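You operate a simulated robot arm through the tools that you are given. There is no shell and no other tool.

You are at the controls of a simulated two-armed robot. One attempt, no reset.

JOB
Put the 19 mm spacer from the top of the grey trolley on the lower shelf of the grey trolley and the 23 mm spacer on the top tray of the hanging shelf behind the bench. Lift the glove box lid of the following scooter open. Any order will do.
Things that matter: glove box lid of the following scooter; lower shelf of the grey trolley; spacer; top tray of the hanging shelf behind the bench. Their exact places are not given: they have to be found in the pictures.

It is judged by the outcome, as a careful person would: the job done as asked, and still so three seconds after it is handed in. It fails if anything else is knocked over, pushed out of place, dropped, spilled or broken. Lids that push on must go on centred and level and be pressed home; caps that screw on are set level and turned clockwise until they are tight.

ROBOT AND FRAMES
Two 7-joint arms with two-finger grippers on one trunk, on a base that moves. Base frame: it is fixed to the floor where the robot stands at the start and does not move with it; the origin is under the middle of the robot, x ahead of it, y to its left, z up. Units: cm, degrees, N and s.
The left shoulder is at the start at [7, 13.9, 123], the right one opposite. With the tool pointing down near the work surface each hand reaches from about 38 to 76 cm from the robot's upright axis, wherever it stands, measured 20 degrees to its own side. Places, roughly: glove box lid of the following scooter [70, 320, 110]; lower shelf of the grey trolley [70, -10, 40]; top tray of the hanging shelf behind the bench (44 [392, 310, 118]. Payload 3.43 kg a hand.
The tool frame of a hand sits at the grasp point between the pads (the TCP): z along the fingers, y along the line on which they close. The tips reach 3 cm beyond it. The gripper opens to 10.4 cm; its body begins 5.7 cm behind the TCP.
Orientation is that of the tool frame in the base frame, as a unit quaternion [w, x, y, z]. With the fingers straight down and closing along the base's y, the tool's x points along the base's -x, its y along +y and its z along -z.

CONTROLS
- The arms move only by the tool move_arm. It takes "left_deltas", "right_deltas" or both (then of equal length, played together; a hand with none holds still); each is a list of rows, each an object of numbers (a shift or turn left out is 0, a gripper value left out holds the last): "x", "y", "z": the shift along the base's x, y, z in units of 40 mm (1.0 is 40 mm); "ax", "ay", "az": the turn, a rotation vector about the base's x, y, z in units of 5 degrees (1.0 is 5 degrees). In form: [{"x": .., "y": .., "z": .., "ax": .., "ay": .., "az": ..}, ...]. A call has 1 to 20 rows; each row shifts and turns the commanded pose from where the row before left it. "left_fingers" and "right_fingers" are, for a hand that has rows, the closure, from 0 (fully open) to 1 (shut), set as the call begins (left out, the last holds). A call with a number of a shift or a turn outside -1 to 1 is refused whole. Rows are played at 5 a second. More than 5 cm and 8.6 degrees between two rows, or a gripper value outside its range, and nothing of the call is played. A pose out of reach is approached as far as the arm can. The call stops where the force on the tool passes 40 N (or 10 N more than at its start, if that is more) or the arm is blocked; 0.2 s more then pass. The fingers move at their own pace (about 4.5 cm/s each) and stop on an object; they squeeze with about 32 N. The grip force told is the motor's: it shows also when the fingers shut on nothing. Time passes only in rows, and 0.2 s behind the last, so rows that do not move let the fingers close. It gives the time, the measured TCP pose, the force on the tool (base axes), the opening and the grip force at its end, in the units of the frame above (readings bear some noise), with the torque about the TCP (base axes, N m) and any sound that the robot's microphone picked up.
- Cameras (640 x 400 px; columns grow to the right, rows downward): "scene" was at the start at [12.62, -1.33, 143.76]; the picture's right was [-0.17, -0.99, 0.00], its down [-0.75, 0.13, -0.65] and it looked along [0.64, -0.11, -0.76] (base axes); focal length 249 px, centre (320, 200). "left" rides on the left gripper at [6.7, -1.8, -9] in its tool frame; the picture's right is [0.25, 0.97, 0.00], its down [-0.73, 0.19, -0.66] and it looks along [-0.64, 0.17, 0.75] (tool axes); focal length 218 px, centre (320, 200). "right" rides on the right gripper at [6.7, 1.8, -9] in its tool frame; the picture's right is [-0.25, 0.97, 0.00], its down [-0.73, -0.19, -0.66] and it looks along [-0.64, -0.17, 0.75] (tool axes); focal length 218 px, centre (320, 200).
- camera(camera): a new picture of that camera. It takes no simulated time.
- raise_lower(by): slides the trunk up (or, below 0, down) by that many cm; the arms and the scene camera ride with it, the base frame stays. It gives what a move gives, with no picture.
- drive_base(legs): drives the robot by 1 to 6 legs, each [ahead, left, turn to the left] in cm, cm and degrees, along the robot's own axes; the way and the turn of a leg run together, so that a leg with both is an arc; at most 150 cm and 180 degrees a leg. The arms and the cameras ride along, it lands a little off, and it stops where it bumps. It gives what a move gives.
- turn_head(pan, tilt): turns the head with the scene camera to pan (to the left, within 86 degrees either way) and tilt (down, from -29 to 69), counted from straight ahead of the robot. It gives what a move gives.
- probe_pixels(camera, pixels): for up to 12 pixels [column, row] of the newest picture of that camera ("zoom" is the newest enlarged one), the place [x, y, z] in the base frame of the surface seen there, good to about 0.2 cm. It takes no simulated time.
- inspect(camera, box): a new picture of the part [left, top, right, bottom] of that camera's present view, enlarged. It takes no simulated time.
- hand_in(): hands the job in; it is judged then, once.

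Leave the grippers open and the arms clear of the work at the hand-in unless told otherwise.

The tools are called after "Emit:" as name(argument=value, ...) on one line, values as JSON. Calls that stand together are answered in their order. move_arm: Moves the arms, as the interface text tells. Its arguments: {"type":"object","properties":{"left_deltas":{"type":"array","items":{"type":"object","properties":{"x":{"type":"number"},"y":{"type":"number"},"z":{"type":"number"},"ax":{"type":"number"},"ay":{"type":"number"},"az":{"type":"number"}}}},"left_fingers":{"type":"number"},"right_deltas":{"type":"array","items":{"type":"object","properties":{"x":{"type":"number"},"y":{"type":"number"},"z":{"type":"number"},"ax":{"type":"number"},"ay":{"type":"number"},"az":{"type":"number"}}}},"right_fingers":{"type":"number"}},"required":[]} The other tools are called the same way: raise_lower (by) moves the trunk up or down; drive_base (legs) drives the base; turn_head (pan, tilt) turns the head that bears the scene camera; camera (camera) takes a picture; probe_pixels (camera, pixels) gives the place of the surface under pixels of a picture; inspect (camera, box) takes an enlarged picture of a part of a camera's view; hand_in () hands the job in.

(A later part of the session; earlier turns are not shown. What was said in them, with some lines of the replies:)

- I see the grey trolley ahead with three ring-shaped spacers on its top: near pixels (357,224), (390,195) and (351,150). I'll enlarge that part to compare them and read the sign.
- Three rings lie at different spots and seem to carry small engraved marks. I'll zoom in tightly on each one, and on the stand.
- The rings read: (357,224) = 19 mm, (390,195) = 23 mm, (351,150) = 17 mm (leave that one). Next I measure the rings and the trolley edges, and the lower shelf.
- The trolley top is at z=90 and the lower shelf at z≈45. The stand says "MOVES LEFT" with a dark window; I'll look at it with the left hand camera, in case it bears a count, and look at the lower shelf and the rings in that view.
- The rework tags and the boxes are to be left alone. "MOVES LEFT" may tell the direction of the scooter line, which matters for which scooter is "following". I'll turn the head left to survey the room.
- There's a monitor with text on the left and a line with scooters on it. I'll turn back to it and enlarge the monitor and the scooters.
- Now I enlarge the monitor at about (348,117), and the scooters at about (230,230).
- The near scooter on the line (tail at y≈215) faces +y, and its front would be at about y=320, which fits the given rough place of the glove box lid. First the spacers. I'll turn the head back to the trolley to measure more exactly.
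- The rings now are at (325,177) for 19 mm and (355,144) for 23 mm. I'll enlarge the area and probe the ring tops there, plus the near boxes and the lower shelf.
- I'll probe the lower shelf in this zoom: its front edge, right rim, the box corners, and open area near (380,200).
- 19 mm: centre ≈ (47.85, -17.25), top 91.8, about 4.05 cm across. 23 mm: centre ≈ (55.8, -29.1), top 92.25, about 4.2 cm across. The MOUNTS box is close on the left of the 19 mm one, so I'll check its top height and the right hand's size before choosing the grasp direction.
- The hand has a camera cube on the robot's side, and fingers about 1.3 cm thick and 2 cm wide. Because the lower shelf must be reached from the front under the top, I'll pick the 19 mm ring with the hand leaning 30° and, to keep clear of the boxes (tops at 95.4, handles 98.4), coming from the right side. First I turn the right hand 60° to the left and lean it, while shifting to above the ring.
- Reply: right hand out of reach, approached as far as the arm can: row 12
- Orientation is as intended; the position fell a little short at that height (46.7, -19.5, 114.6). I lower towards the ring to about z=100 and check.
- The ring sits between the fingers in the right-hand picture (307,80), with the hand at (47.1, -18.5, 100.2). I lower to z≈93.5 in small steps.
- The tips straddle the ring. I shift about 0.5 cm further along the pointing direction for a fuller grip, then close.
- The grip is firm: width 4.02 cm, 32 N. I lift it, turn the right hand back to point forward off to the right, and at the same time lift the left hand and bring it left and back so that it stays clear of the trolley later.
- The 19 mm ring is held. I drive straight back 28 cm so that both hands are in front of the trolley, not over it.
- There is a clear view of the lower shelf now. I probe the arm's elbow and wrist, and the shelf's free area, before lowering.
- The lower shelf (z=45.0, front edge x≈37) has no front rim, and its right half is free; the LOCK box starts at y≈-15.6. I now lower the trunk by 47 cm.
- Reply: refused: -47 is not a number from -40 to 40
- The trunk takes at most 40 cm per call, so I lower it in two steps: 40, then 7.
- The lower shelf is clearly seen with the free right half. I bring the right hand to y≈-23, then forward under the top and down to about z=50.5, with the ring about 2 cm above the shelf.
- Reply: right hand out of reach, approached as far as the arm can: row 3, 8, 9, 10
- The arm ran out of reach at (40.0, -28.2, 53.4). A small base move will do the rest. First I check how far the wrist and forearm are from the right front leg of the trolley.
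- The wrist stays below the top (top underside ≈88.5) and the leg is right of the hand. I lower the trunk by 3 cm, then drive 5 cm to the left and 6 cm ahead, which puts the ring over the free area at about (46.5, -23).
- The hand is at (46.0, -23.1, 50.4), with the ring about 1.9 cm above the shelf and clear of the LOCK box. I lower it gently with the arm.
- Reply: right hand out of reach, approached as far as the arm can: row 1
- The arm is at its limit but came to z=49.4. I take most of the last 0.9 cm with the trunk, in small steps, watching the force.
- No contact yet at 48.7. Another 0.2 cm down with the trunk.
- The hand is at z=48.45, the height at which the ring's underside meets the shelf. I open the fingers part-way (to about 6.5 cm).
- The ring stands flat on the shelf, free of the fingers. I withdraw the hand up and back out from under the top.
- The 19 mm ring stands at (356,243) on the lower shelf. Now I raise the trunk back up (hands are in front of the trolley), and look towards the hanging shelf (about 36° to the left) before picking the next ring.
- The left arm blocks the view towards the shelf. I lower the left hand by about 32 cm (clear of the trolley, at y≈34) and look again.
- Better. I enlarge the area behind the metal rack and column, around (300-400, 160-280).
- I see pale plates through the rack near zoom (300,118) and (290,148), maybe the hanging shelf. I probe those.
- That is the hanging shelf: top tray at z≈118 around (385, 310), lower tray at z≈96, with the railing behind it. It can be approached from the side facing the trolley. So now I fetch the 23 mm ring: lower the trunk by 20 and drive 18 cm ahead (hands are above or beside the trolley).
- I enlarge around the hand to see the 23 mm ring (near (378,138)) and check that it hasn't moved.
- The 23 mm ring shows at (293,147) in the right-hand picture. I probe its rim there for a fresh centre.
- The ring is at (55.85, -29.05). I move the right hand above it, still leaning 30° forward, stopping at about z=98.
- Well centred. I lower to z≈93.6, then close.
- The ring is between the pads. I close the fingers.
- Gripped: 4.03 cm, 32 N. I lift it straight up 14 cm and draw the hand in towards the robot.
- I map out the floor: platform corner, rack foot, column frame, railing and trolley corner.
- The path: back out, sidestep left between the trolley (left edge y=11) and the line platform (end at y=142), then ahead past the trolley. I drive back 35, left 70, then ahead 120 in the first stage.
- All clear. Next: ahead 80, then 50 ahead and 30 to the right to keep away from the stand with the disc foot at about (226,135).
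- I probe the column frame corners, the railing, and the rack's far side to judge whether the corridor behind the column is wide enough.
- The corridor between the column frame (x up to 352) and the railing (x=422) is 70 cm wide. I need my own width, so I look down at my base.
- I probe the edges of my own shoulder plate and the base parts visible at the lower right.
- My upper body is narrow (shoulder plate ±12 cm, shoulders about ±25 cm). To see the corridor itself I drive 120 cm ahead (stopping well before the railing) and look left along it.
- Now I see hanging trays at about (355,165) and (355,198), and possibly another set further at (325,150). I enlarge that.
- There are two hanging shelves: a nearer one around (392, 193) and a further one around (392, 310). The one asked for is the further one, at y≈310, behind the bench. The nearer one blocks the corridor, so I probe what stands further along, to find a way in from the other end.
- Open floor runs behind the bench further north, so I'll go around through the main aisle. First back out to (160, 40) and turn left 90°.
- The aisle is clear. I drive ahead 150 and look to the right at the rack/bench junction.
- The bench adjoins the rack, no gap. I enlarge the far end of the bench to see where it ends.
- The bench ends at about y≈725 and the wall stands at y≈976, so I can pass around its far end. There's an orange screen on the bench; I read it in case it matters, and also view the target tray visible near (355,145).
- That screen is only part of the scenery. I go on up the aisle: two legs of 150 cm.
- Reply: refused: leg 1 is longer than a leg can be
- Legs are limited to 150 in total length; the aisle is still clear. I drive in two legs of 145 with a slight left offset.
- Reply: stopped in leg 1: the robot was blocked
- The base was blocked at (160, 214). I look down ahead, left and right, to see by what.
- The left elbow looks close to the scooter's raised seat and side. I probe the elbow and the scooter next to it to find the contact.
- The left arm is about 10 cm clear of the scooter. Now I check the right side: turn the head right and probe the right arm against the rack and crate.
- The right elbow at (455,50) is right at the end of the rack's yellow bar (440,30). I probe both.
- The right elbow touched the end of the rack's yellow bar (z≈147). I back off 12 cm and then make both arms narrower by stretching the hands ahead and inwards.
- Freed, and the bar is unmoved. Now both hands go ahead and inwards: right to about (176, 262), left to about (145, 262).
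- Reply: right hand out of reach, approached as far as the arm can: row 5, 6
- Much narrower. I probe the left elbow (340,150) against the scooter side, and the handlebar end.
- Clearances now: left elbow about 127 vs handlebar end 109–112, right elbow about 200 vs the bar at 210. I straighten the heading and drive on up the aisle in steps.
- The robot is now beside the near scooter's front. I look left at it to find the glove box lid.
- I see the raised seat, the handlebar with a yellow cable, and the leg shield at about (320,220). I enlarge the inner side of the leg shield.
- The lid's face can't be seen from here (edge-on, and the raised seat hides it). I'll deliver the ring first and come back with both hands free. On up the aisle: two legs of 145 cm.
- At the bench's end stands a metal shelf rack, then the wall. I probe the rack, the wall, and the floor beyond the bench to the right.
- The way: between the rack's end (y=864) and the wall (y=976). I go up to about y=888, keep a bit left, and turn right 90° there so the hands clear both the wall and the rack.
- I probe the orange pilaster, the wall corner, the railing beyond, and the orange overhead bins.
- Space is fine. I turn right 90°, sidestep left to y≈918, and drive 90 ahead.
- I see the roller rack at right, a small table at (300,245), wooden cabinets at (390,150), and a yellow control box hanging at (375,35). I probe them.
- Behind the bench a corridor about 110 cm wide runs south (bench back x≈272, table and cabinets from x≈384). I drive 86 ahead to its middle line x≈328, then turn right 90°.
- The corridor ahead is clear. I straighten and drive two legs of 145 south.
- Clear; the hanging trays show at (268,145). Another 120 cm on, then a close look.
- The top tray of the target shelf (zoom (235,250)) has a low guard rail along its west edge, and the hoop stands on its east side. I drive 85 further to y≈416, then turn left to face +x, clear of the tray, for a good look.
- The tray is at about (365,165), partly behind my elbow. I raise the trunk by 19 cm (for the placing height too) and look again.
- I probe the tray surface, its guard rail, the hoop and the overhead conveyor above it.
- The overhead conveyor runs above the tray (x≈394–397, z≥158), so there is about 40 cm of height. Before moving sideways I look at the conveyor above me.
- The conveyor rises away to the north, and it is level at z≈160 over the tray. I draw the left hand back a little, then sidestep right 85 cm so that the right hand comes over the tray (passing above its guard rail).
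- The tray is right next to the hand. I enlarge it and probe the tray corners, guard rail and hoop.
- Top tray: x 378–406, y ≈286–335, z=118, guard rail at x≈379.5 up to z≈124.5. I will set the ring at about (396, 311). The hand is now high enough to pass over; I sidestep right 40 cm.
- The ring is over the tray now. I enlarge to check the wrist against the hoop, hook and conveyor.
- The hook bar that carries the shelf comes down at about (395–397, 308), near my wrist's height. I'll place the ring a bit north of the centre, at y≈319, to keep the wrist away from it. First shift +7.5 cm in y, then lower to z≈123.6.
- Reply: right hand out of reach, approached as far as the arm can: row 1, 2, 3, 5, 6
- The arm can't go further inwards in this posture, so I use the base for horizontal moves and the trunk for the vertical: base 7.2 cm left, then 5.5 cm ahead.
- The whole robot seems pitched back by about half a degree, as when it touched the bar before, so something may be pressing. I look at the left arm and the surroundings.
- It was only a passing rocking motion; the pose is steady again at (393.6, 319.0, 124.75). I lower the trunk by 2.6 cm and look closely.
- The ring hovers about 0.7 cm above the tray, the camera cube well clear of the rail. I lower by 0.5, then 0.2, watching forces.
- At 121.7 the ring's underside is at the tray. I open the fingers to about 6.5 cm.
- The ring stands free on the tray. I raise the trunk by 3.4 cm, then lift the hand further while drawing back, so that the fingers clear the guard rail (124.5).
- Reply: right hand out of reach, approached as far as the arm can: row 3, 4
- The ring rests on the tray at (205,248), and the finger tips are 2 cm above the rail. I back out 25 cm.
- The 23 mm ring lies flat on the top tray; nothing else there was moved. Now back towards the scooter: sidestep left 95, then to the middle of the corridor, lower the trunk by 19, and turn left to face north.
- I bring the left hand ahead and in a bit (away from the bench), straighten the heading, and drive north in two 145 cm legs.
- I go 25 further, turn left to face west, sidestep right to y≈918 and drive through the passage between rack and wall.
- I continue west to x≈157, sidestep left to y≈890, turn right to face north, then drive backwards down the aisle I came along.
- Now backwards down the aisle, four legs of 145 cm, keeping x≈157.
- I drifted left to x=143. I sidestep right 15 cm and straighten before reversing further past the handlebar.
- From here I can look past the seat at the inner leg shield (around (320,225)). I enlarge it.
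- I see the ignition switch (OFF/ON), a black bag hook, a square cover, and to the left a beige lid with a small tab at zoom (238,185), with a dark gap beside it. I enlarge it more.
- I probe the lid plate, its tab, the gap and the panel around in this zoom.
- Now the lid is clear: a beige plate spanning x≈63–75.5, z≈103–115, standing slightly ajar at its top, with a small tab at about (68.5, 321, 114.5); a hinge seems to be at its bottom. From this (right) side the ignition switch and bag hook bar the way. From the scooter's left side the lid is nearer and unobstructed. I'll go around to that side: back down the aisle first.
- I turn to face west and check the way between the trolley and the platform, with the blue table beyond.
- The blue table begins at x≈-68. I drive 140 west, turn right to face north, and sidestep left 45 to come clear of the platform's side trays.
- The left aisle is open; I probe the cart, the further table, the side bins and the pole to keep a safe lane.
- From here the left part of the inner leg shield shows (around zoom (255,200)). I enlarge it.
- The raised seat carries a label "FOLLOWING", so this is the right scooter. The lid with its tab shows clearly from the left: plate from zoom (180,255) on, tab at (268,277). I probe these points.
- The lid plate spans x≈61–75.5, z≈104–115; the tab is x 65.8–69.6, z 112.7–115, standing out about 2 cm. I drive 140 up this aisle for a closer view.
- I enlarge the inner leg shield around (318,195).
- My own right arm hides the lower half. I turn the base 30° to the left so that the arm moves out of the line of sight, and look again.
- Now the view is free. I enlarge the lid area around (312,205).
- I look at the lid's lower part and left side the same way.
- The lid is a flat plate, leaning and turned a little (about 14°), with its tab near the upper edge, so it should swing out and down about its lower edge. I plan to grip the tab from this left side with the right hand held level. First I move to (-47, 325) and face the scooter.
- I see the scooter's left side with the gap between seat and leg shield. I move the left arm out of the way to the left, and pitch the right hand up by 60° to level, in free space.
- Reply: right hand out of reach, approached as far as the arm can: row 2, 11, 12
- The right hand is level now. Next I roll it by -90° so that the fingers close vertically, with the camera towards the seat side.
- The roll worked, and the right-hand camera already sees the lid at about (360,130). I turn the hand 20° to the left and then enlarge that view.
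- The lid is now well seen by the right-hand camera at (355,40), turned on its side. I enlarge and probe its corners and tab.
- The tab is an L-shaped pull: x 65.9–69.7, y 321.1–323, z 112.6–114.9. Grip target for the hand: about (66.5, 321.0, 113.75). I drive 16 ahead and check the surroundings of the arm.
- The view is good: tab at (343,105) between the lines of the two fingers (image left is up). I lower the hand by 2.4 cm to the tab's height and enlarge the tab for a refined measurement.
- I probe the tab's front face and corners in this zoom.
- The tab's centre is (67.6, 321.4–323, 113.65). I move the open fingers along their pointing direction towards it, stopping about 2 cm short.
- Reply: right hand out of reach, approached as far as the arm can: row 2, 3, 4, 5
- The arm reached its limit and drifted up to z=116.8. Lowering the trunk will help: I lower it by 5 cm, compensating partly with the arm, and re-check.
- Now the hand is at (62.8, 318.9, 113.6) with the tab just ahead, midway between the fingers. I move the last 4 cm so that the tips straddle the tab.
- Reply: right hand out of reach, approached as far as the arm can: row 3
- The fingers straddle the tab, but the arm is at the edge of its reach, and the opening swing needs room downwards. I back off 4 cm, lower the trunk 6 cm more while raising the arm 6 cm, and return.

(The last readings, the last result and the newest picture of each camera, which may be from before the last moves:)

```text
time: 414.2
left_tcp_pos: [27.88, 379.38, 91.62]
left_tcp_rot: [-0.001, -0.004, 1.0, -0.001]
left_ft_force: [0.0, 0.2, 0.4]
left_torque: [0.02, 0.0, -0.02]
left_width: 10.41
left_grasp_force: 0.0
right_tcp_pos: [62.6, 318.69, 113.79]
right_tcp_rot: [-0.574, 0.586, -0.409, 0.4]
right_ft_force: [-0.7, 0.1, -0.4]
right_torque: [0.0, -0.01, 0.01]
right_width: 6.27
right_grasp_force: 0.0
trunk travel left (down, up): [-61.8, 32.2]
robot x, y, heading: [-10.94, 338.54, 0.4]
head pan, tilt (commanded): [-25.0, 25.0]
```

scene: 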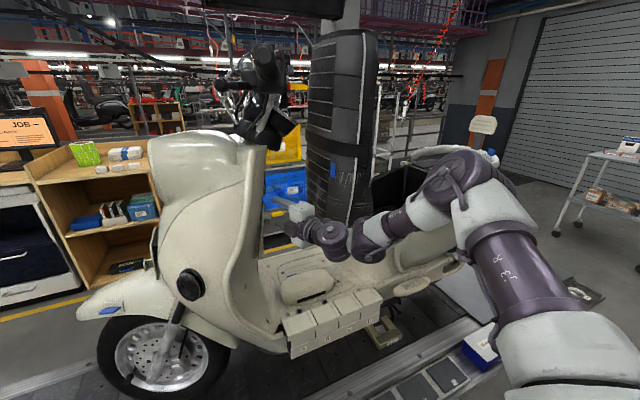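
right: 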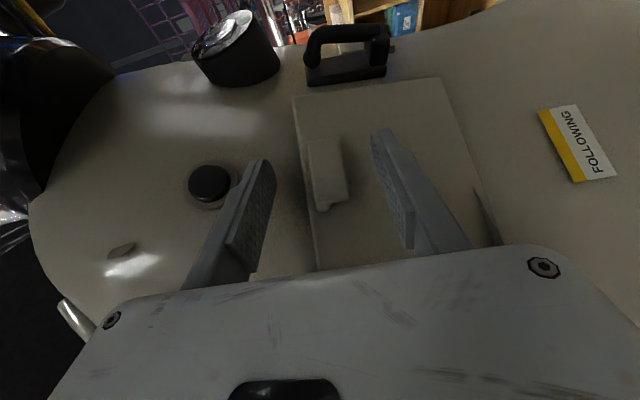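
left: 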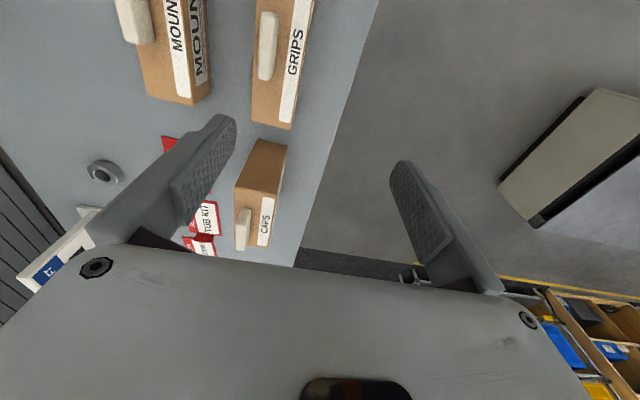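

Now I move in again to about (66.4, 321.2, 113.65).

Emit:
move_arm(right_deltas=[{"x": 0.32, "y": 0.19, "z": -0.02}, {"x": 0.32, "y": 0.19, "z": -0.02}, {"x": 0.31, "y": 0.24}, {}])

Emit:
inspect(camera="right", box=[220, 80, 440, 260])

```text
time: 415.2
left_tcp_pos: [27.8, 379.46, 91.5]
left_tcp_rot: [0.0, -0.004, 1.0, 0.0]
left_ft_force: [-0.1, 0.3, 0.0]
left_torque: [0.01, 0.01, 0.0]
left_width: 10.39
left_grasp_force: 0.1
right_tcp_pos: [66.22, 321.17, 113.69]
right_tcp_rot: [-0.574, 0.586, -0.409, 0.4]
right_ft_force: [-0.3, 0.4, 0.0]
right_torque: [-0.04, 0.01, 0.02]
right_width: 6.24
right_grasp_force: 0.0
trunk travel left (down, up): [-61.8, 32.2]
robot x, y, heading: [-10.91, 338.57, 0.5]
head pan, tilt (commanded): [-25.0, 25.0]
```

```text
2.22 times, centred on (330, 170) of right
```

zoom: 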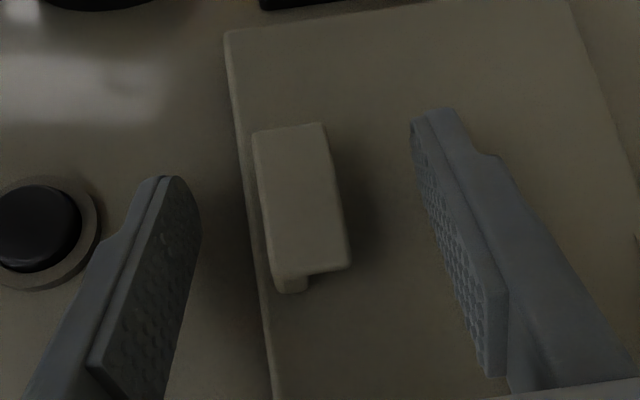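

Well placed, tab midway between the pads. I close the fingers on it.

Emit:
move_arm(right_deltas=[{}, {}, {}, {}, {}, {}], right_fingers=1.0)

Emit:
inspect(camera="right", box=[220, 80, 440, 260])

```text
time: 416.6
left_tcp_pos: [27.73, 379.52, 91.5]
left_tcp_rot: [0.0, -0.003, 1.0, 0.0]
left_ft_force: [-0.5, -0.1, -0.2]
left_torque: [0.02, 0.0, 0.0]
left_width: 10.4
left_grasp_force: 0.1
right_tcp_pos: [66.24, 321.18, 114.01]
right_tcp_rot: [-0.576, 0.583, -0.408, 0.401]
right_ft_force: [13.6, -1.6, 16.0]
right_torque: [0.8, -1.3, -0.2]
right_width: 2.87
right_grasp_force: 45.4
trunk travel left (down, up): [-61.8, 32.2]
robot x, y, heading: [-11.1, 338.47, 0.3]
head pan, tilt (commanded): [-25.0, 25.0]
```

```text
2.22 times, centred on (330, 170) of right
```

zoom: 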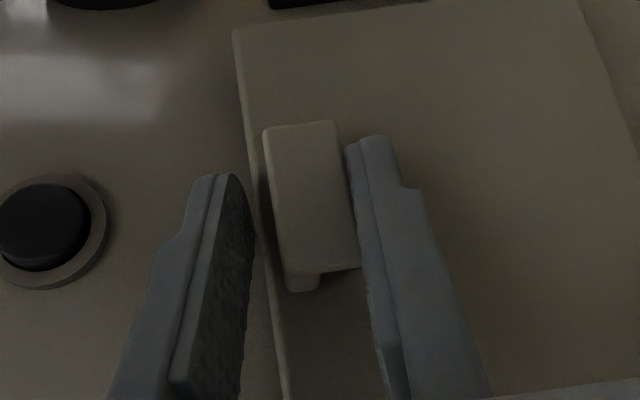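

Clamped: the lower finger on the tab's lip, the upper one on the lid's top edge (2.87 cm, 45 N). Now I try the first 10° of the swing: pulling out and down about the lower edge, watching the force.

Emit:
move_arm(right_deltas=[{"x": -0.051, "y": -0.201, "z": -0.09, "ax": 0.969, "ay": -0.246}, {"x": -0.049, "y": -0.191, "z": -0.11, "ax": 0.969, "ay": -0.246}])

Emit:
camera(camera="right")

Emit:
camera(camera="scene")

```text
time: 417.2
left_tcp_pos: [27.82, 379.45, 91.39]
left_tcp_rot: [-0.001, -0.003, 1.0, 0.0]
left_ft_force: [0.1, 0.3, -0.8]
left_torque: [0.02, 0.02, 0.0]
left_width: 10.4
left_grasp_force: 0.0
right_tcp_pos: [65.75, 319.7, 113.15]
right_tcp_rot: [0.631, -0.525, 0.429, -0.376]
right_ft_force: [15.5, -4.5, 18.6]
right_torque: [0.92, -1.12, -0.41]
right_width: 2.87
right_grasp_force: 44.5
trunk travel left (down, up): [-61.8, 32.2]
robot x, y, heading: [-11.1, 338.78, 0.2]
head pan, tilt (commanded): [-25.0, 25.0]
```

```text
taken
```

right: 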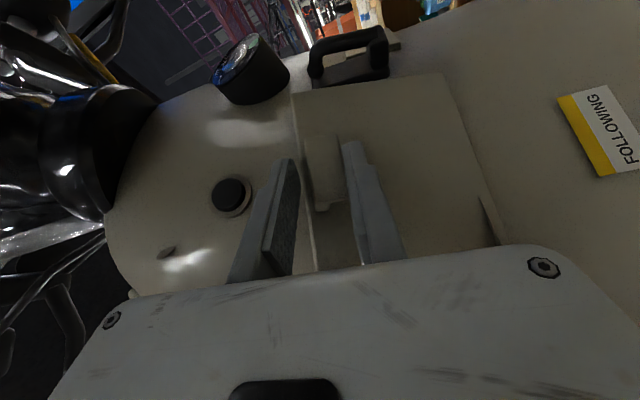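

```text
taken
```

scene: 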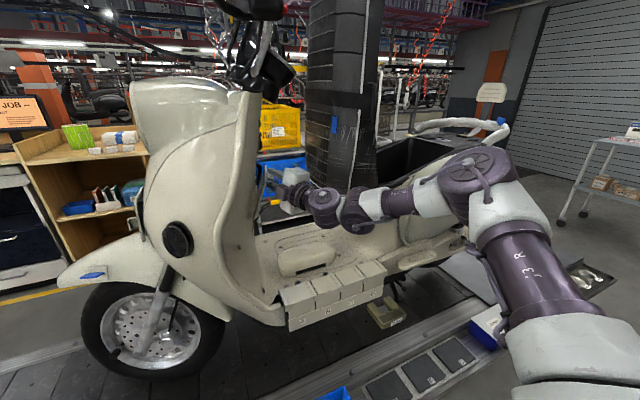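

It moved with hardly any added force. I probe the lid's surface to see whether it has swung.

Emit:
inspect(camera="right", box=[250, 60, 520, 270])

Emit:
probe_pixels(camera="right", pixels=[[303, 110], [312, 240], [380, 110], [435, 85], [480, 220], [420, 180], [330, 160], [300, 95], [330, 100], [280, 240]])

```text
1.90 times, centred on (385, 165) of right
```

zoom: 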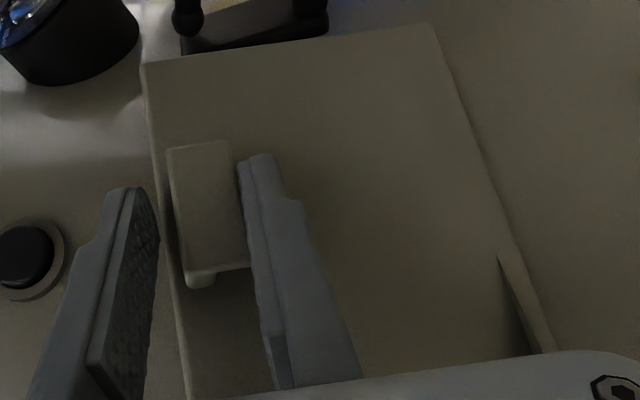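

```text
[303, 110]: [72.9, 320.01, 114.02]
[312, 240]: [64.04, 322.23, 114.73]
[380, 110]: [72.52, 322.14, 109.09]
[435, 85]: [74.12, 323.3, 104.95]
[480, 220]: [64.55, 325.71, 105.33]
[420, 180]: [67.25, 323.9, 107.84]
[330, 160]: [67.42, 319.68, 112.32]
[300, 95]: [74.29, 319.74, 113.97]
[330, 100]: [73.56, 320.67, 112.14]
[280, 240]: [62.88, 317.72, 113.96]
```

The lid's top edge has moved out by about 2 cm while the bottom stayed: it swings about its lower edge. I go on with the next 25°.

Emit:
move_arm(right_deltas=[{"x": -0.046, "y": -0.181, "z": -0.136, "ax": 0.969, "ay": -0.246}, {"x": -0.043, "y": -0.168, "z": -0.152, "ax": 0.969, "ay": -0.246}, {"x": -0.04, "y": -0.155, "z": -0.166, "ax": 0.969, "ay": -0.246}, {"x": -0.036, "y": -0.14, "z": -0.18, "ax": 0.969, "ay": -0.246}, {"x": -0.032, "y": -0.125, "z": -0.191, "ax": 0.969, "ay": -0.246}])

Emit:
camera(camera="right")

Emit:
camera(camera="scene")

```text
time: 418.3
left_tcp_pos: [28.15, 379.73, 91.14]
left_tcp_rot: [-0.003, -0.006, 1.0, -0.001]
left_ft_force: [0.4, 0.8, 0.8]
left_torque: [0.03, -0.03, 0.03]
left_width: 10.42
left_grasp_force: 0.0
right_tcp_pos: [64.62, 317.27, 110.45]
right_tcp_rot: [0.719, -0.41, 0.466, -0.312]
right_ft_force: [27.3, 8.6, -7.6]
right_torque: [0.12, -0.05, -1.04]
right_width: 2.15
right_grasp_force: 44.5
right hand out of reach, approached as far as the arm can: row 3, 4, 5
trunk travel left (down, up): [-61.8, 32.2]
robot x, y, heading: [-10.85, 338.68, 0.5]
head pan, tilt (commanded): [-25.0, 25.0]
stopped in row 5 (right hand): the force on the tool passed its limit at 51 N (the readings are from after the stop); the commanded pose is now the measured one
```

```text
taken
```

right: 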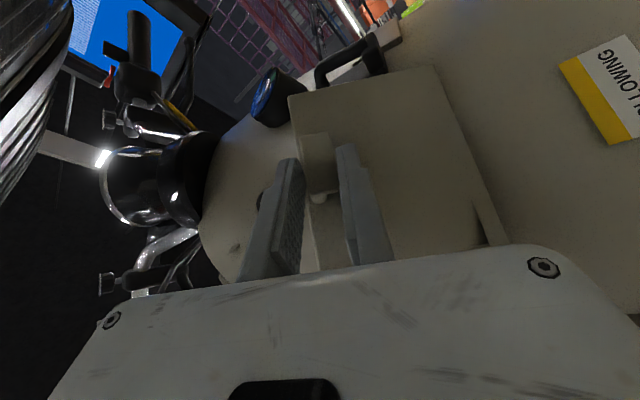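

```text
taken
```

scene: 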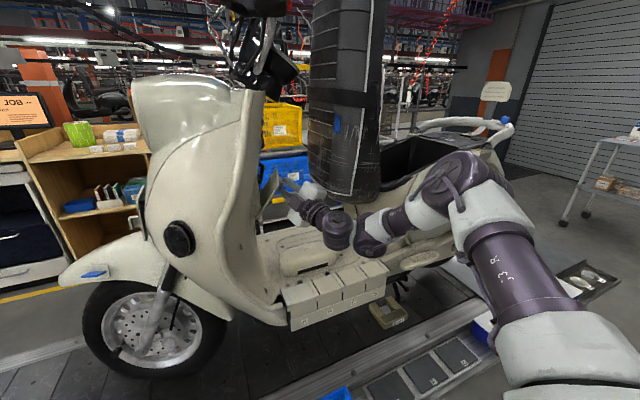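

The lid is about 30° open, but the arm ran to its reach limit and built up force, so it stopped. I open the fingers a little to let go of the tab and see how the lid behaves.

Emit:
move_arm(right_deltas=[{}, {}, {}], right_fingers=0.5)

Emit:
camera(camera="right")

```text
time: 419.1
left_tcp_pos: [27.64, 379.49, 91.56]
left_tcp_rot: [-0.001, -0.006, 1.0, 0.0]
left_ft_force: [0.0, 0.0, 0.5]
left_torque: [0.0, 0.0, -0.01]
left_width: 10.39
left_grasp_force: 0.1
right_tcp_pos: [63.74, 316.95, 111.0]
right_tcp_rot: [0.722, -0.406, 0.463, -0.314]
right_ft_force: [-1.0, 0.1, 0.5]
right_torque: [-0.02, -0.01, 0.01]
right_width: 5.2
right_grasp_force: 0.1
trunk travel left (down, up): [-61.8, 32.2]
robot x, y, heading: [-11.1, 339.15, 0.7]
head pan, tilt (commanded): [-25.0, 25.0]
```

```text
taken
```

right: 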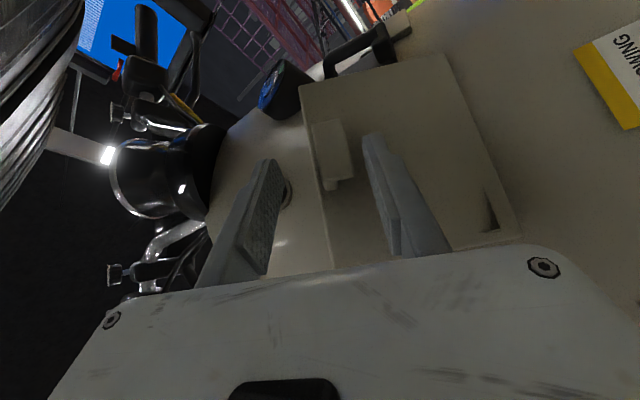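

Force is gone; the lid seems to stay where it is. I probe its position.

Emit:
probe_pixels(camera="right", pixels=[[303, 90], [330, 262], [335, 130], [345, 165], [380, 110], [440, 60], [510, 230], [420, 110], [440, 180], [480, 180]])

Emit:
inspect(camera="right", box=[250, 30, 540, 290])

```text
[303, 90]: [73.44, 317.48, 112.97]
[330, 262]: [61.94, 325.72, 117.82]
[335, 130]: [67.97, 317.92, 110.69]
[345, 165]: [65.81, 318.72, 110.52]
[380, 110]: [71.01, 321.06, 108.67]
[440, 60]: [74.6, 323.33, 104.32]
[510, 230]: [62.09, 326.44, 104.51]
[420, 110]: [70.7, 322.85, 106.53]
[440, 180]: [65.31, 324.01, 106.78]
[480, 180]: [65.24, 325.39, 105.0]
```

```text
1.54 times, centred on (395, 160) of right
```

zoom: 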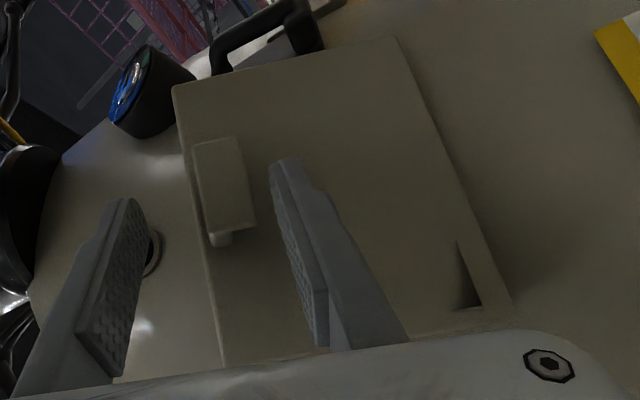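

The lid stays at about 24° by friction, so it holds where it is put. To swing it further I'll push it from behind with closed fingers, through the gap now open behind its top edge. First I withdraw along the finger direction and turn the hand back to level.

Emit:
move_arm(right_deltas=[{"x": -0.4, "y": -0.13, "z": -0.15}, {"x": -0.46, "y": -0.13, "z": -0.15}, {"x": -0.46, "y": -0.13, "z": -0.15}, {"x": -0.46, "y": -0.13, "z": -0.15}, {"x": -0.46, "y": -0.13, "z": -0.15}, {"x": -0.46, "y": -0.1}, {"ax": -0.969, "ay": 0.246}, {"ax": -0.969, "ay": 0.246}, {"ax": -0.969, "ay": 0.246}, {"ax": -0.969, "ay": 0.246}, {"ax": -0.969, "ay": 0.246}, {"ax": -0.969, "ay": 0.246}, {"ax": -0.6, "ay": 0.15}, {}])

Emit:
camera(camera="right")

```text
time: 422.1
left_tcp_pos: [27.7, 379.7, 91.48]
left_tcp_rot: [-0.001, -0.005, 1.0, 0.0]
left_ft_force: [0.4, 0.7, -0.8]
left_torque: [0.01, 0.02, 0.04]
left_width: 10.39
left_grasp_force: 0.0
right_tcp_pos: [52.91, 314.08, 108.02]
right_tcp_rot: [-0.547, 0.612, -0.409, 0.399]
right_ft_force: [-0.9, 0.7, 0.6]
right_torque: [-0.03, 0.01, 0.01]
right_width: 5.22
right_grasp_force: 0.2
trunk travel left (down, up): [-61.8, 32.2]
robot x, y, heading: [-11.04, 338.93, 0.6]
head pan, tilt (commanded): [-25.0, 25.0]
```

```text
taken
```

right: 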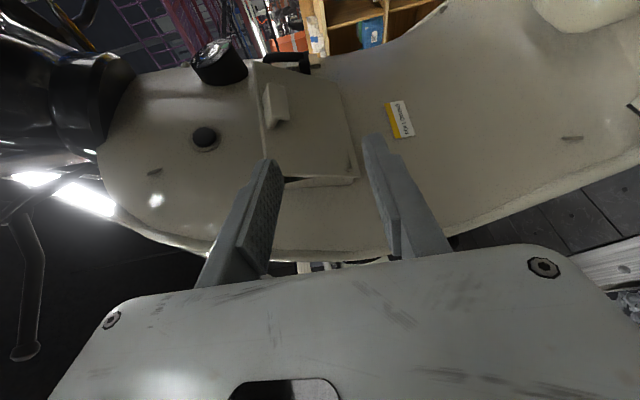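

The hand is back and level; the lid shows ajar at (310,120) with a dark gap at its left side (315,180). I enlarge it and probe.

Emit:
inspect(camera="right", box=[230, 60, 400, 210])

Emit:
probe_pixels(camera="right", pixels=[[262, 70], [290, 178], [352, 177], [330, 95], [275, 95], [305, 183], [320, 184], [280, 200], [240, 150], [345, 190]])

```text
2.67 times, centred on (315, 135) of right
```

zoom: 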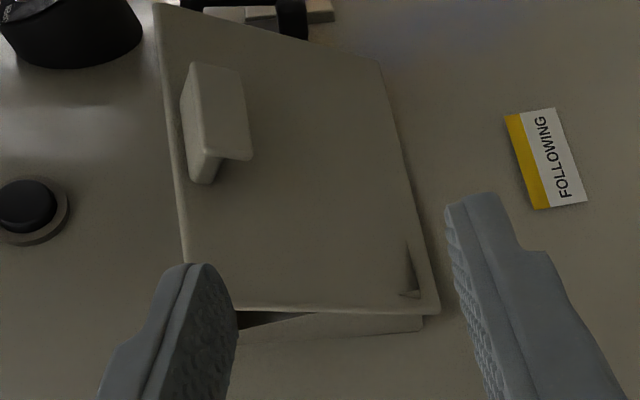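

```text
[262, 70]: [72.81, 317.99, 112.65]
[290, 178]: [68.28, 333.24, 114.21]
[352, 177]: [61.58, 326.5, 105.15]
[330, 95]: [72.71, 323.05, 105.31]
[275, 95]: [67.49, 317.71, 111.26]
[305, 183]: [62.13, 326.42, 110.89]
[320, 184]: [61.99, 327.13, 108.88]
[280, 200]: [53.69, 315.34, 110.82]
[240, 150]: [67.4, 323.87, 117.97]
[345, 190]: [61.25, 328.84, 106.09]
```

The gap behind the lid's top edge is about 4 cm wide at z≈113. I close the fingers and bring the hand to the starting point left of the gap, (54.5, 321, 113.4).

Emit:
move_arm(right_deltas=[{"z": 0.5}, {"z": 0.5}, {"z": 0.35, "y": 0.4}, {"y": 0.6, "x": 0.2}, {"y": 0.72, "x": 0.2}, {}], right_fingers=1.0)

Emit:
camera(camera="right")

Emit:
camera(camera="scene")

```text
time: 423.5
left_tcp_pos: [27.75, 379.42, 91.48]
left_tcp_rot: [0.0, -0.006, 1.0, 0.001]
left_ft_force: [-0.1, -0.9, -0.5]
left_torque: [0.01, 0.03, 0.02]
left_width: 10.39
left_grasp_force: 0.0
right_tcp_pos: [54.49, 320.82, 113.4]
right_tcp_rot: [-0.548, 0.61, -0.408, 0.401]
right_ft_force: [-0.6, 0.3, 0.5]
right_torque: [-0.01, -0.01, 0.0]
right_width: 0.0
right_grasp_force: 32.0
trunk travel left (down, up): [-61.8, 32.2]
robot x, y, heading: [-11.12, 338.66, 0.2]
head pan, tilt (commanded): [-25.0, 25.0]
```

```text
taken
```

right: 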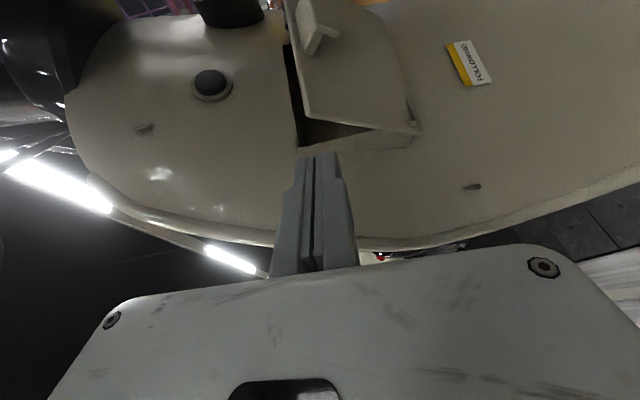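

```text
taken
```

scene: 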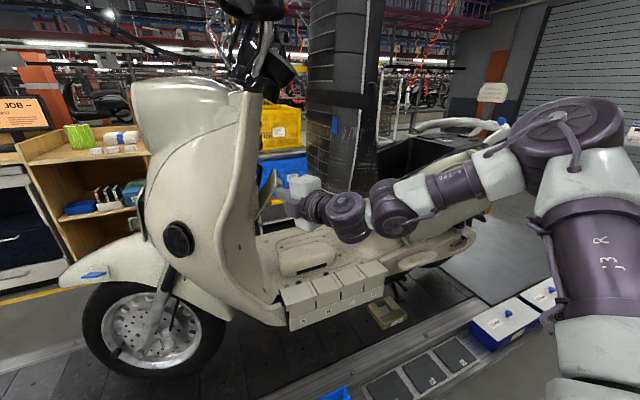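

The closed fingers point straight at the dark gap at (320,130). I shift slightly up and move in along the pointing direction.

Emit:
move_arm(right_deltas=[{"z": 0.15, "y": 0.07}, {"x": 0.4, "y": 0.15}, {"x": 0.4, "y": 0.15}, {"x": 0.4, "y": 0.15}, {}])

Emit:
camera(camera="right")

```text
time: 424.7
left_tcp_pos: [27.7, 379.61, 91.56]
left_tcp_rot: [0.0, -0.005, 1.0, 0.0]
left_ft_force: [-0.3, -0.1, 0.4]
left_torque: [-0.01, -0.02, 0.0]
left_width: 10.42
left_grasp_force: 0.1
right_tcp_pos: [59.36, 322.92, 114.04]
right_tcp_rot: [-0.547, 0.611, -0.407, 0.401]
right_ft_force: [1.4, -0.1, 0.7]
right_torque: [-0.04, -0.03, 0.02]
right_width: 0.01
right_grasp_force: 31.9
trunk travel left (down, up): [-61.8, 32.2]
robot x, y, heading: [-11.01, 338.74, 0.5]
head pan, tilt (commanded): [-25.0, 25.0]
```

```text
taken
```

right: 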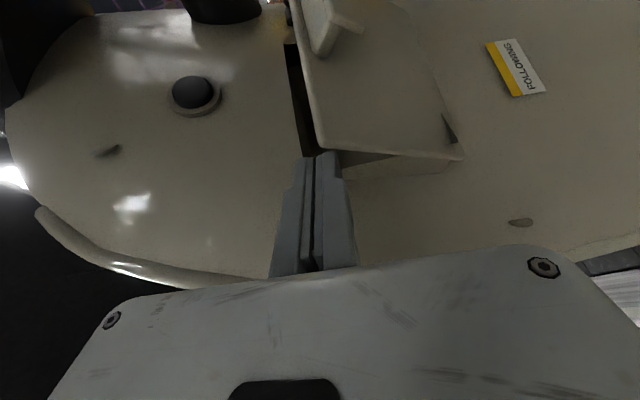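

The tips are just at the lid's left edge, on its inner side. I go 2.5 cm deeper.

Emit:
move_arm(right_deltas=[{"x": 0.3, "y": 0.11}, {"x": 0.3, "y": 0.11}, {}])

Emit:
inspect(camera="right", box=[200, 50, 480, 280])

```text
time: 425.5
left_tcp_pos: [27.66, 379.61, 91.6]
left_tcp_rot: [0.0, -0.005, 1.0, 0.0]
left_ft_force: [0.1, 0.0, 0.0]
left_torque: [0.0, 0.02, -0.01]
left_width: 10.37
left_grasp_force: 0.0
right_tcp_pos: [61.65, 323.92, 114.07]
right_tcp_rot: [-0.548, 0.61, -0.408, 0.401]
right_ft_force: [-0.1, -0.3, 0.0]
right_torque: [0.02, -0.01, -0.03]
right_width: 0.0
right_grasp_force: 32.3
trunk travel left (down, up): [-61.8, 32.2]
robot x, y, heading: [-11.34, 339.21, 0.4]
head pan, tilt (commanded): [-25.0, 25.0]
```

```text
1.74 times, centred on (340, 165) of right
```

zoom: 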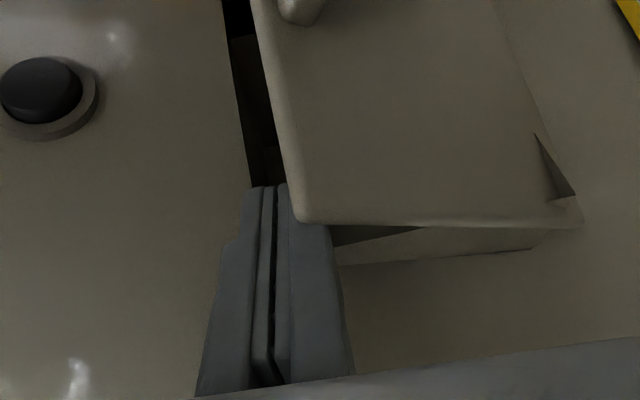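

The fingers are behind the lid without touching hard. Now I push out and down along the lid's arc.

Emit:
move_arm(right_deltas=[{"x": -0.104, "y": -0.232, "z": -0.25}, {"x": -0.104, "y": -0.232, "z": -0.25}, {"x": -0.104, "y": -0.232, "z": -0.25}, {"x": -0.05, "y": -0.19, "z": -0.184}, {"x": -0.05, "y": -0.19, "z": -0.184}, {}])

Emit:
camera(camera="right")

Emit:
camera(camera="scene")

```text
time: 426.9
left_tcp_pos: [27.77, 379.67, 91.39]
left_tcp_rot: [0.0, -0.004, 1.0, 0.0]
left_ft_force: [0.1, 0.0, -0.5]
left_torque: [0.0, -0.03, 0.02]
left_width: 10.39
left_grasp_force: 0.0
right_tcp_pos: [59.95, 319.52, 109.6]
right_tcp_rot: [-0.549, 0.611, -0.408, 0.4]
right_ft_force: [-0.1, 1.0, -0.1]
right_torque: [-0.02, -0.03, -0.03]
right_width: 0.0
right_grasp_force: 31.8
trunk travel left (down, up): [-61.8, 32.2]
robot x, y, heading: [-10.85, 338.85, 0.6]
head pan, tilt (commanded): [-25.0, 25.0]
```

```text
taken
```

right: 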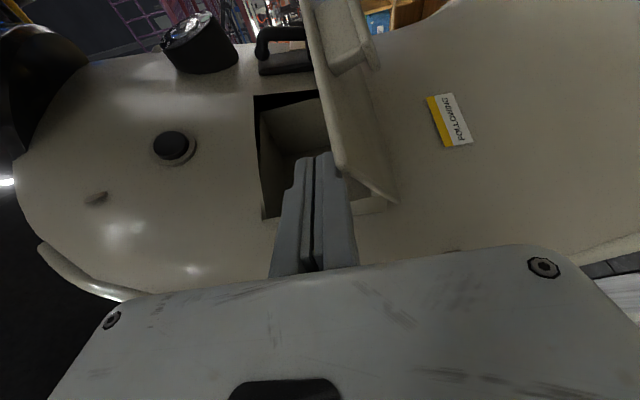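

```text
taken
```

scene: 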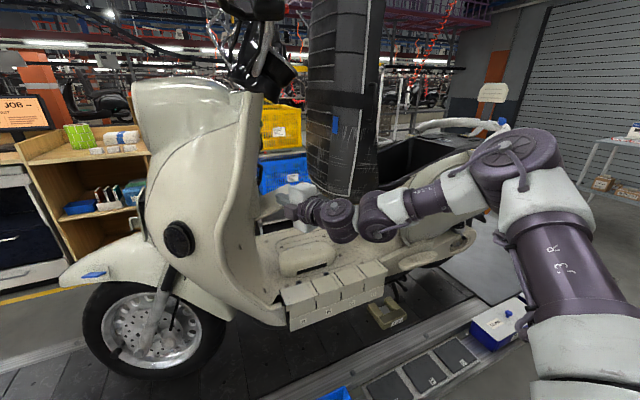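

Works very well: the compartment shows open and the lid is at about 55–60°. I keep pushing down along the arc.

Emit:
move_arm(right_deltas=[{"x": -0.0375, "y": -0.1375, "z": -0.2375}, {"x": -0.0375, "y": -0.1375, "z": -0.2375}, {"x": -0.0125, "y": -0.0675, "z": -0.25}, {"x": -0.0125, "y": -0.0675, "z": -0.25}, {}])

Emit:
camera(camera="right")

Emit:
camera(camera="scene")

```text
time: 428.1
left_tcp_pos: [27.64, 379.55, 91.6]
left_tcp_rot: [0.0, -0.005, 1.0, -0.001]
left_ft_force: [0.2, -0.9, -0.5]
left_torque: [-0.01, -0.01, 0.02]
left_width: 10.37
left_grasp_force: 0.1
right_tcp_pos: [59.67, 318.08, 105.77]
right_tcp_rot: [-0.549, 0.61, -0.408, 0.4]
right_ft_force: [-3.3, 4.0, 0.8]
right_torque: [0.07, 0.04, -0.06]
right_width: 0.0
right_grasp_force: 32.1
trunk travel left (down, up): [-61.8, 32.2]
robot x, y, heading: [-11.2, 338.62, 0.8]
head pan, tilt (commanded): [-25.0, 25.0]
```

```text
taken
```

right: 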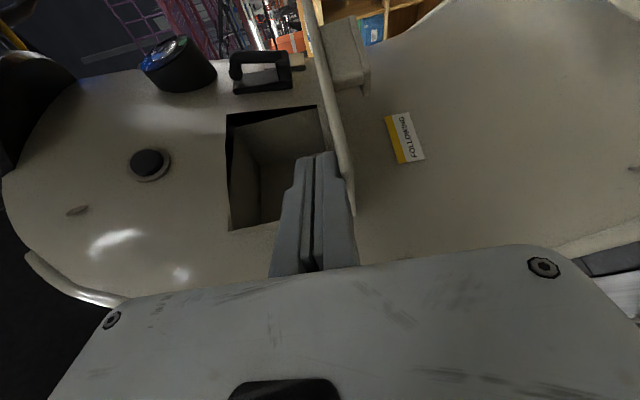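

```text
taken
```

scene: 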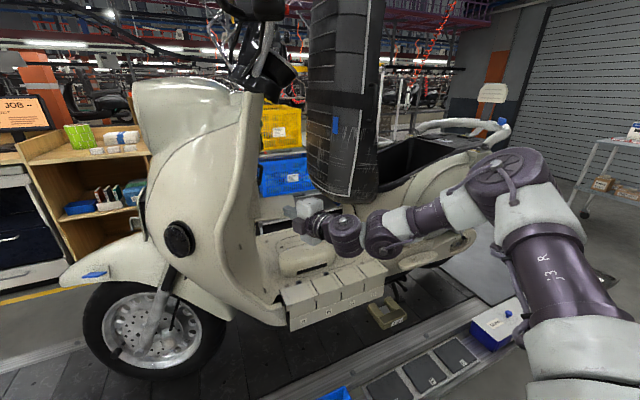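

The lid is at about 85° now. I push a little further to be sure it is fully open, watching the force.

Emit:
move_arm(right_deltas=[{"z": -0.19, "y": -0.01}, {"z": -0.19, "y": -0.01}, {}])

Emit:
camera(camera="right")

Emit:
probe_pixels(camera="right", pixels=[[312, 20], [345, 50], [340, 150], [352, 200], [330, 120], [362, 80], [318, 60], [350, 100]])

```text
time: 428.9
left_tcp_pos: [27.51, 379.63, 91.54]
left_tcp_rot: [-0.001, -0.005, 1.0, -0.001]
left_ft_force: [0.6, 0.8, -0.1]
left_torque: [-0.05, -0.01, 0.02]
left_width: 10.41
left_grasp_force: 0.1
right_tcp_pos: [59.8, 317.81, 104.6]
right_tcp_rot: [-0.551, 0.607, -0.407, 0.403]
right_ft_force: [6.6, -1.6, 19.4]
right_torque: [0.3, -0.4, -0.15]
right_width: 0.0
right_grasp_force: 31.6
trunk travel left (down, up): [-61.8, 32.2]
robot x, y, heading: [-11.09, 338.67, 0.3]
head pan, tilt (commanded): [-25.0, 25.0]
```

```text
taken
```

right: 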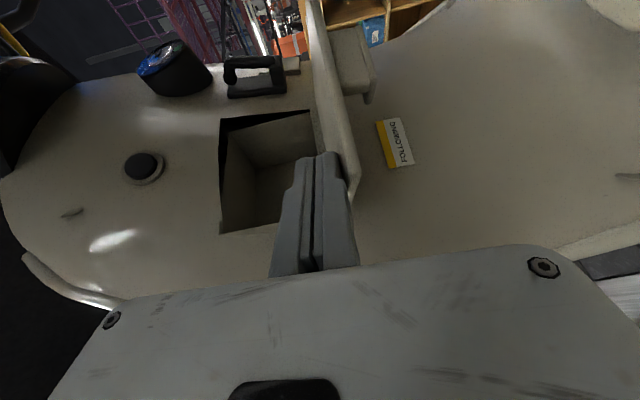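

```text
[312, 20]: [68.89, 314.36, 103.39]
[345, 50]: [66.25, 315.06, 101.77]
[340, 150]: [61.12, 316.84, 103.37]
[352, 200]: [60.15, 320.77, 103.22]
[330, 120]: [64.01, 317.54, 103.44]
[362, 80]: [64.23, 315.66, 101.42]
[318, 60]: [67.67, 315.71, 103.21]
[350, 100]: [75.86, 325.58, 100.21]
```

The force rose to 19 N: the lid is at its stop, lying level (about 90°, surface at z≈103.3). I lift the fingers a little and withdraw.

Emit:
move_arm(right_deltas=[{"z": 0.2}, {"z": 0.2, "x": -0.2, "y": -0.05}, {"x": -0.45, "y": -0.13, "z": 0.05}, {"x": -0.45, "y": -0.13, "z": 0.03}, {"x": -0.45, "y": -0.13}, {"x": -0.45, "y": -0.13}, {"x": -0.45, "y": -0.13}, {"x": -0.45, "y": -0.1}, {}])

Emit:
camera(camera="right")

Emit:
camera(camera="scene")

```text
time: 430.9
left_tcp_pos: [27.73, 379.61, 91.53]
left_tcp_rot: [0.0, -0.005, 1.0, -0.001]
left_ft_force: [-0.9, -0.3, 0.0]
left_torque: [0.06, -0.02, -0.02]
left_width: 10.4
left_grasp_force: 0.0
right_tcp_pos: [48.13, 314.73, 106.06]
right_tcp_rot: [-0.548, 0.61, -0.409, 0.401]
right_ft_force: [0.2, -0.3, 0.3]
right_torque: [0.03, -0.04, 0.04]
right_width: 0.01
right_grasp_force: 31.8
trunk travel left (down, up): [-61.8, 32.2]
robot x, y, heading: [-10.91, 338.88, 0.6]
head pan, tilt (commanded): [-25.0, 25.0]
```

```text
taken
```

right: 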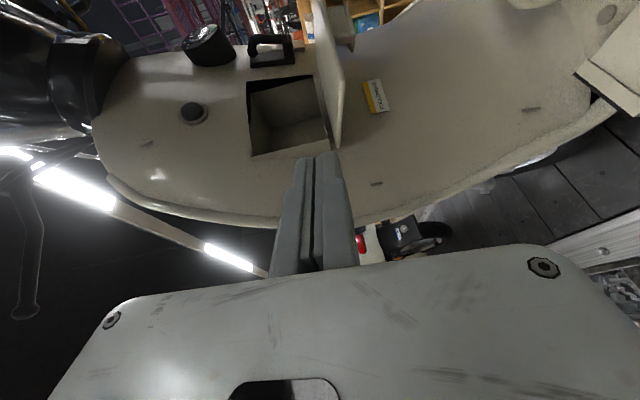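

```text
taken
```

scene: 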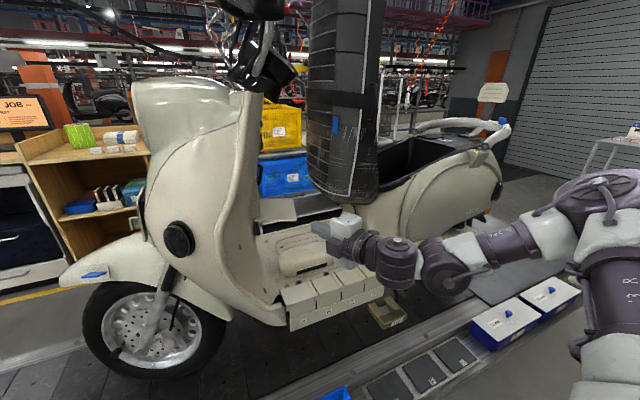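

The glove box lid stays open (level, at (330,80) in the hand picture). I back the base away 35 cm and open the right gripper.

Emit:
drive_base(legs=[[-36, 0, 0]])

Emit:
move_arm(right_deltas=[{}, {}, {}, {}, {}], right_fingers=0.0)

Emit:
raise_lower(by=15)

Emit:
turn_head(pan=-12, tilt=20)

Emit:
camera(camera="scene")

Emit:
camera(camera="right")

```text
time: 433.2
left_tcp_pos: [-8.02, 379.23, 91.46]
left_tcp_rot: [0.001, -0.004, 1.0, 0.001]
left_ft_force: [-0.4, 1.0, 0.4]
left_torque: [-0.02, 0.02, -0.03]
left_width: 10.36
left_grasp_force: 0.1
right_tcp_pos: [12.13, 314.11, 106.13]
right_tcp_rot: [-0.547, 0.609, -0.409, 0.402]
right_ft_force: [-1.0, 0.6, 0.5]
right_torque: [-0.01, -0.01, 0.01]
right_width: 0.0
right_grasp_force: 32.3
trunk travel left (down, up): [-61.8, 32.2]
robot x, y, heading: [-46.82, 338.48, 0.2]
head pan, tilt (commanded): [-25.0, 25.0]
```

```text
time: 434.4
left_tcp_pos: [-8.05, 379.25, 91.46]
left_tcp_rot: [-0.001, -0.003, 1.0, 0.0]
left_ft_force: [0.3, 0.4, 0.2]
left_torque: [0.0, -0.01, -0.02]
left_width: 10.41
left_grasp_force: 0.0
right_tcp_pos: [12.24, 314.05, 106.27]
right_tcp_rot: [-0.547, 0.61, -0.409, 0.402]
right_ft_force: [0.1, -0.5, 0.8]
right_torque: [0.0, -0.04, -0.01]
right_width: 10.4
right_grasp_force: 0.1
trunk travel left (down, up): [-61.8, 32.2]
robot x, y, heading: [-46.96, 338.43, 0.5]
head pan, tilt (commanded): [-25.0, 25.0]
```

```text
time: 436.1
left_tcp_pos: [-8.08, 379.24, 106.46]
left_tcp_rot: [-0.002, -0.003, 1.0, 0.001]
left_ft_force: [-0.4, 0.5, 0.6]
left_torque: [0.0, 0.02, -0.02]
left_width: 10.39
left_grasp_force: 0.1
right_tcp_pos: [12.18, 314.14, 121.03]
right_tcp_rot: [-0.547, 0.61, -0.41, 0.401]
right_ft_force: [0.0, 0.6, 0.9]
right_torque: [0.01, -0.01, -0.01]
right_width: 10.41
right_grasp_force: 0.0
trunk travel left (down, up): [-76.8, 17.2]
robot x, y, heading: [-46.79, 338.72, 0.1]
head pan, tilt (commanded): [-25.0, 25.0]
```

```text
time: 436.9
left_tcp_pos: [-7.95, 379.21, 106.48]
left_tcp_rot: [0.001, -0.004, 1.0, 0.0]
left_ft_force: [0.0, 0.8, 0.0]
left_torque: [-0.02, 0.0, 0.0]
left_width: 10.41
left_grasp_force: 0.1
right_tcp_pos: [12.18, 314.23, 121.16]
right_tcp_rot: [-0.548, 0.609, -0.409, 0.401]
right_ft_force: [0.2, 0.9, -0.1]
right_torque: [-0.03, 0.01, 0.01]
right_width: 10.41
right_grasp_force: 0.0
trunk travel left (down, up): [-76.8, 17.2]
robot x, y, heading: [-47.1, 338.55, 0.3]
head pan, tilt (commanded): [-12.0, 20.0]
```

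```text
taken
```

scene: 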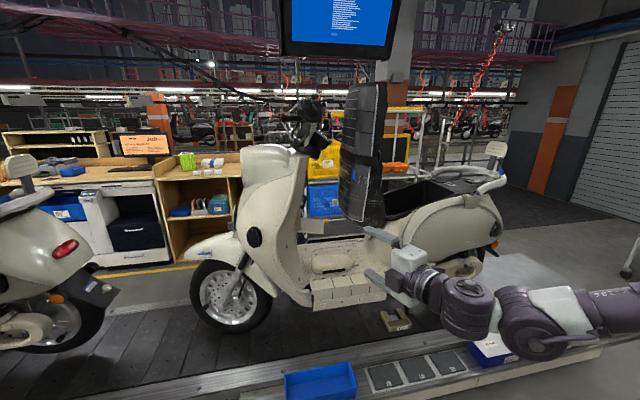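

```text
taken
```

right: 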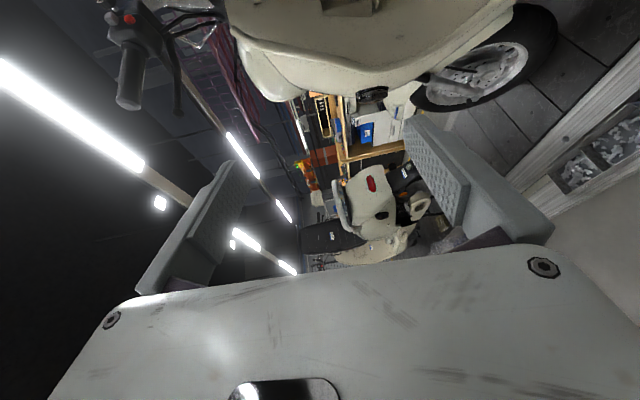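

Both grippers are open and the arms clear. I check the lid once more in the head view.

Emit:
inspect(camera="scene", box=[270, 180, 400, 290])

Emit:
inspect(camera="right", box=[220, 0, 460, 120])

```text
3.64 times, centred on (335, 235) of scene
```

zoom: 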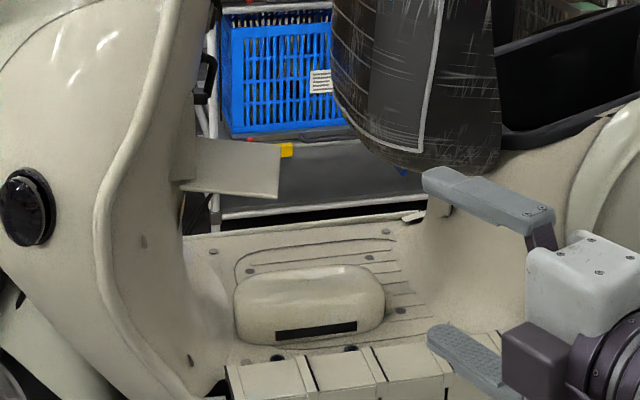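

```text
2.67 times, centred on (340, 60) of right
```

zoom: 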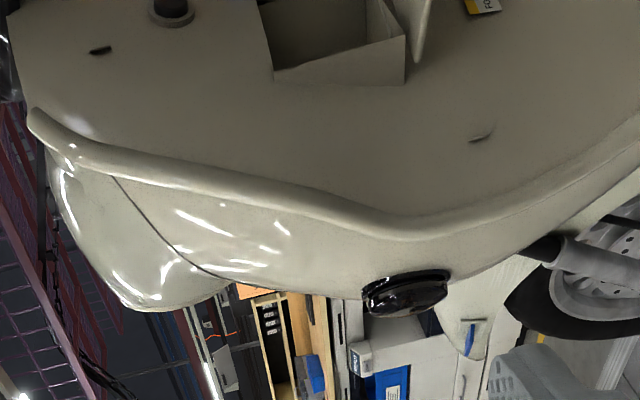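

The lid lies open and level (zoom (235,165)), the compartment is open, the 19 mm ring is on the trolley's lower shelf and the 23 mm ring on the top tray of the hanging shelf. Grippers are open and the arms are clear, so I hand in.

Emit:
hand_in()

```text
The job is handed in.
```

All three parts of the job are done, and I've handed it in. I don't have the judging result.

- **19 mm spacer:** it stands flat on the free right half of the grey trolley's lower shelf, clear of the boxes.
- **23 mm spacer:** it lies flat on the top tray of the hanging shelf behind the bench. There are two hanging shelves in that corridor, and I used the one further from the trolley, near the place you gave.
- **Glove box lid:** it is open to its stop at about 90° and stays there by itself. I picked the right scooter by the "FOLLOWING" label on its raised seat.

**One bump on the way:** my right elbow touched the end of the yellow bar on the metal rack. I backed off, and the pictures afterwards showed nothing moved.

At hand-in both grippers were open and the arms were clear of the work. I did not go back for a last look at the spacers, but both were seen in place after I let go of them.
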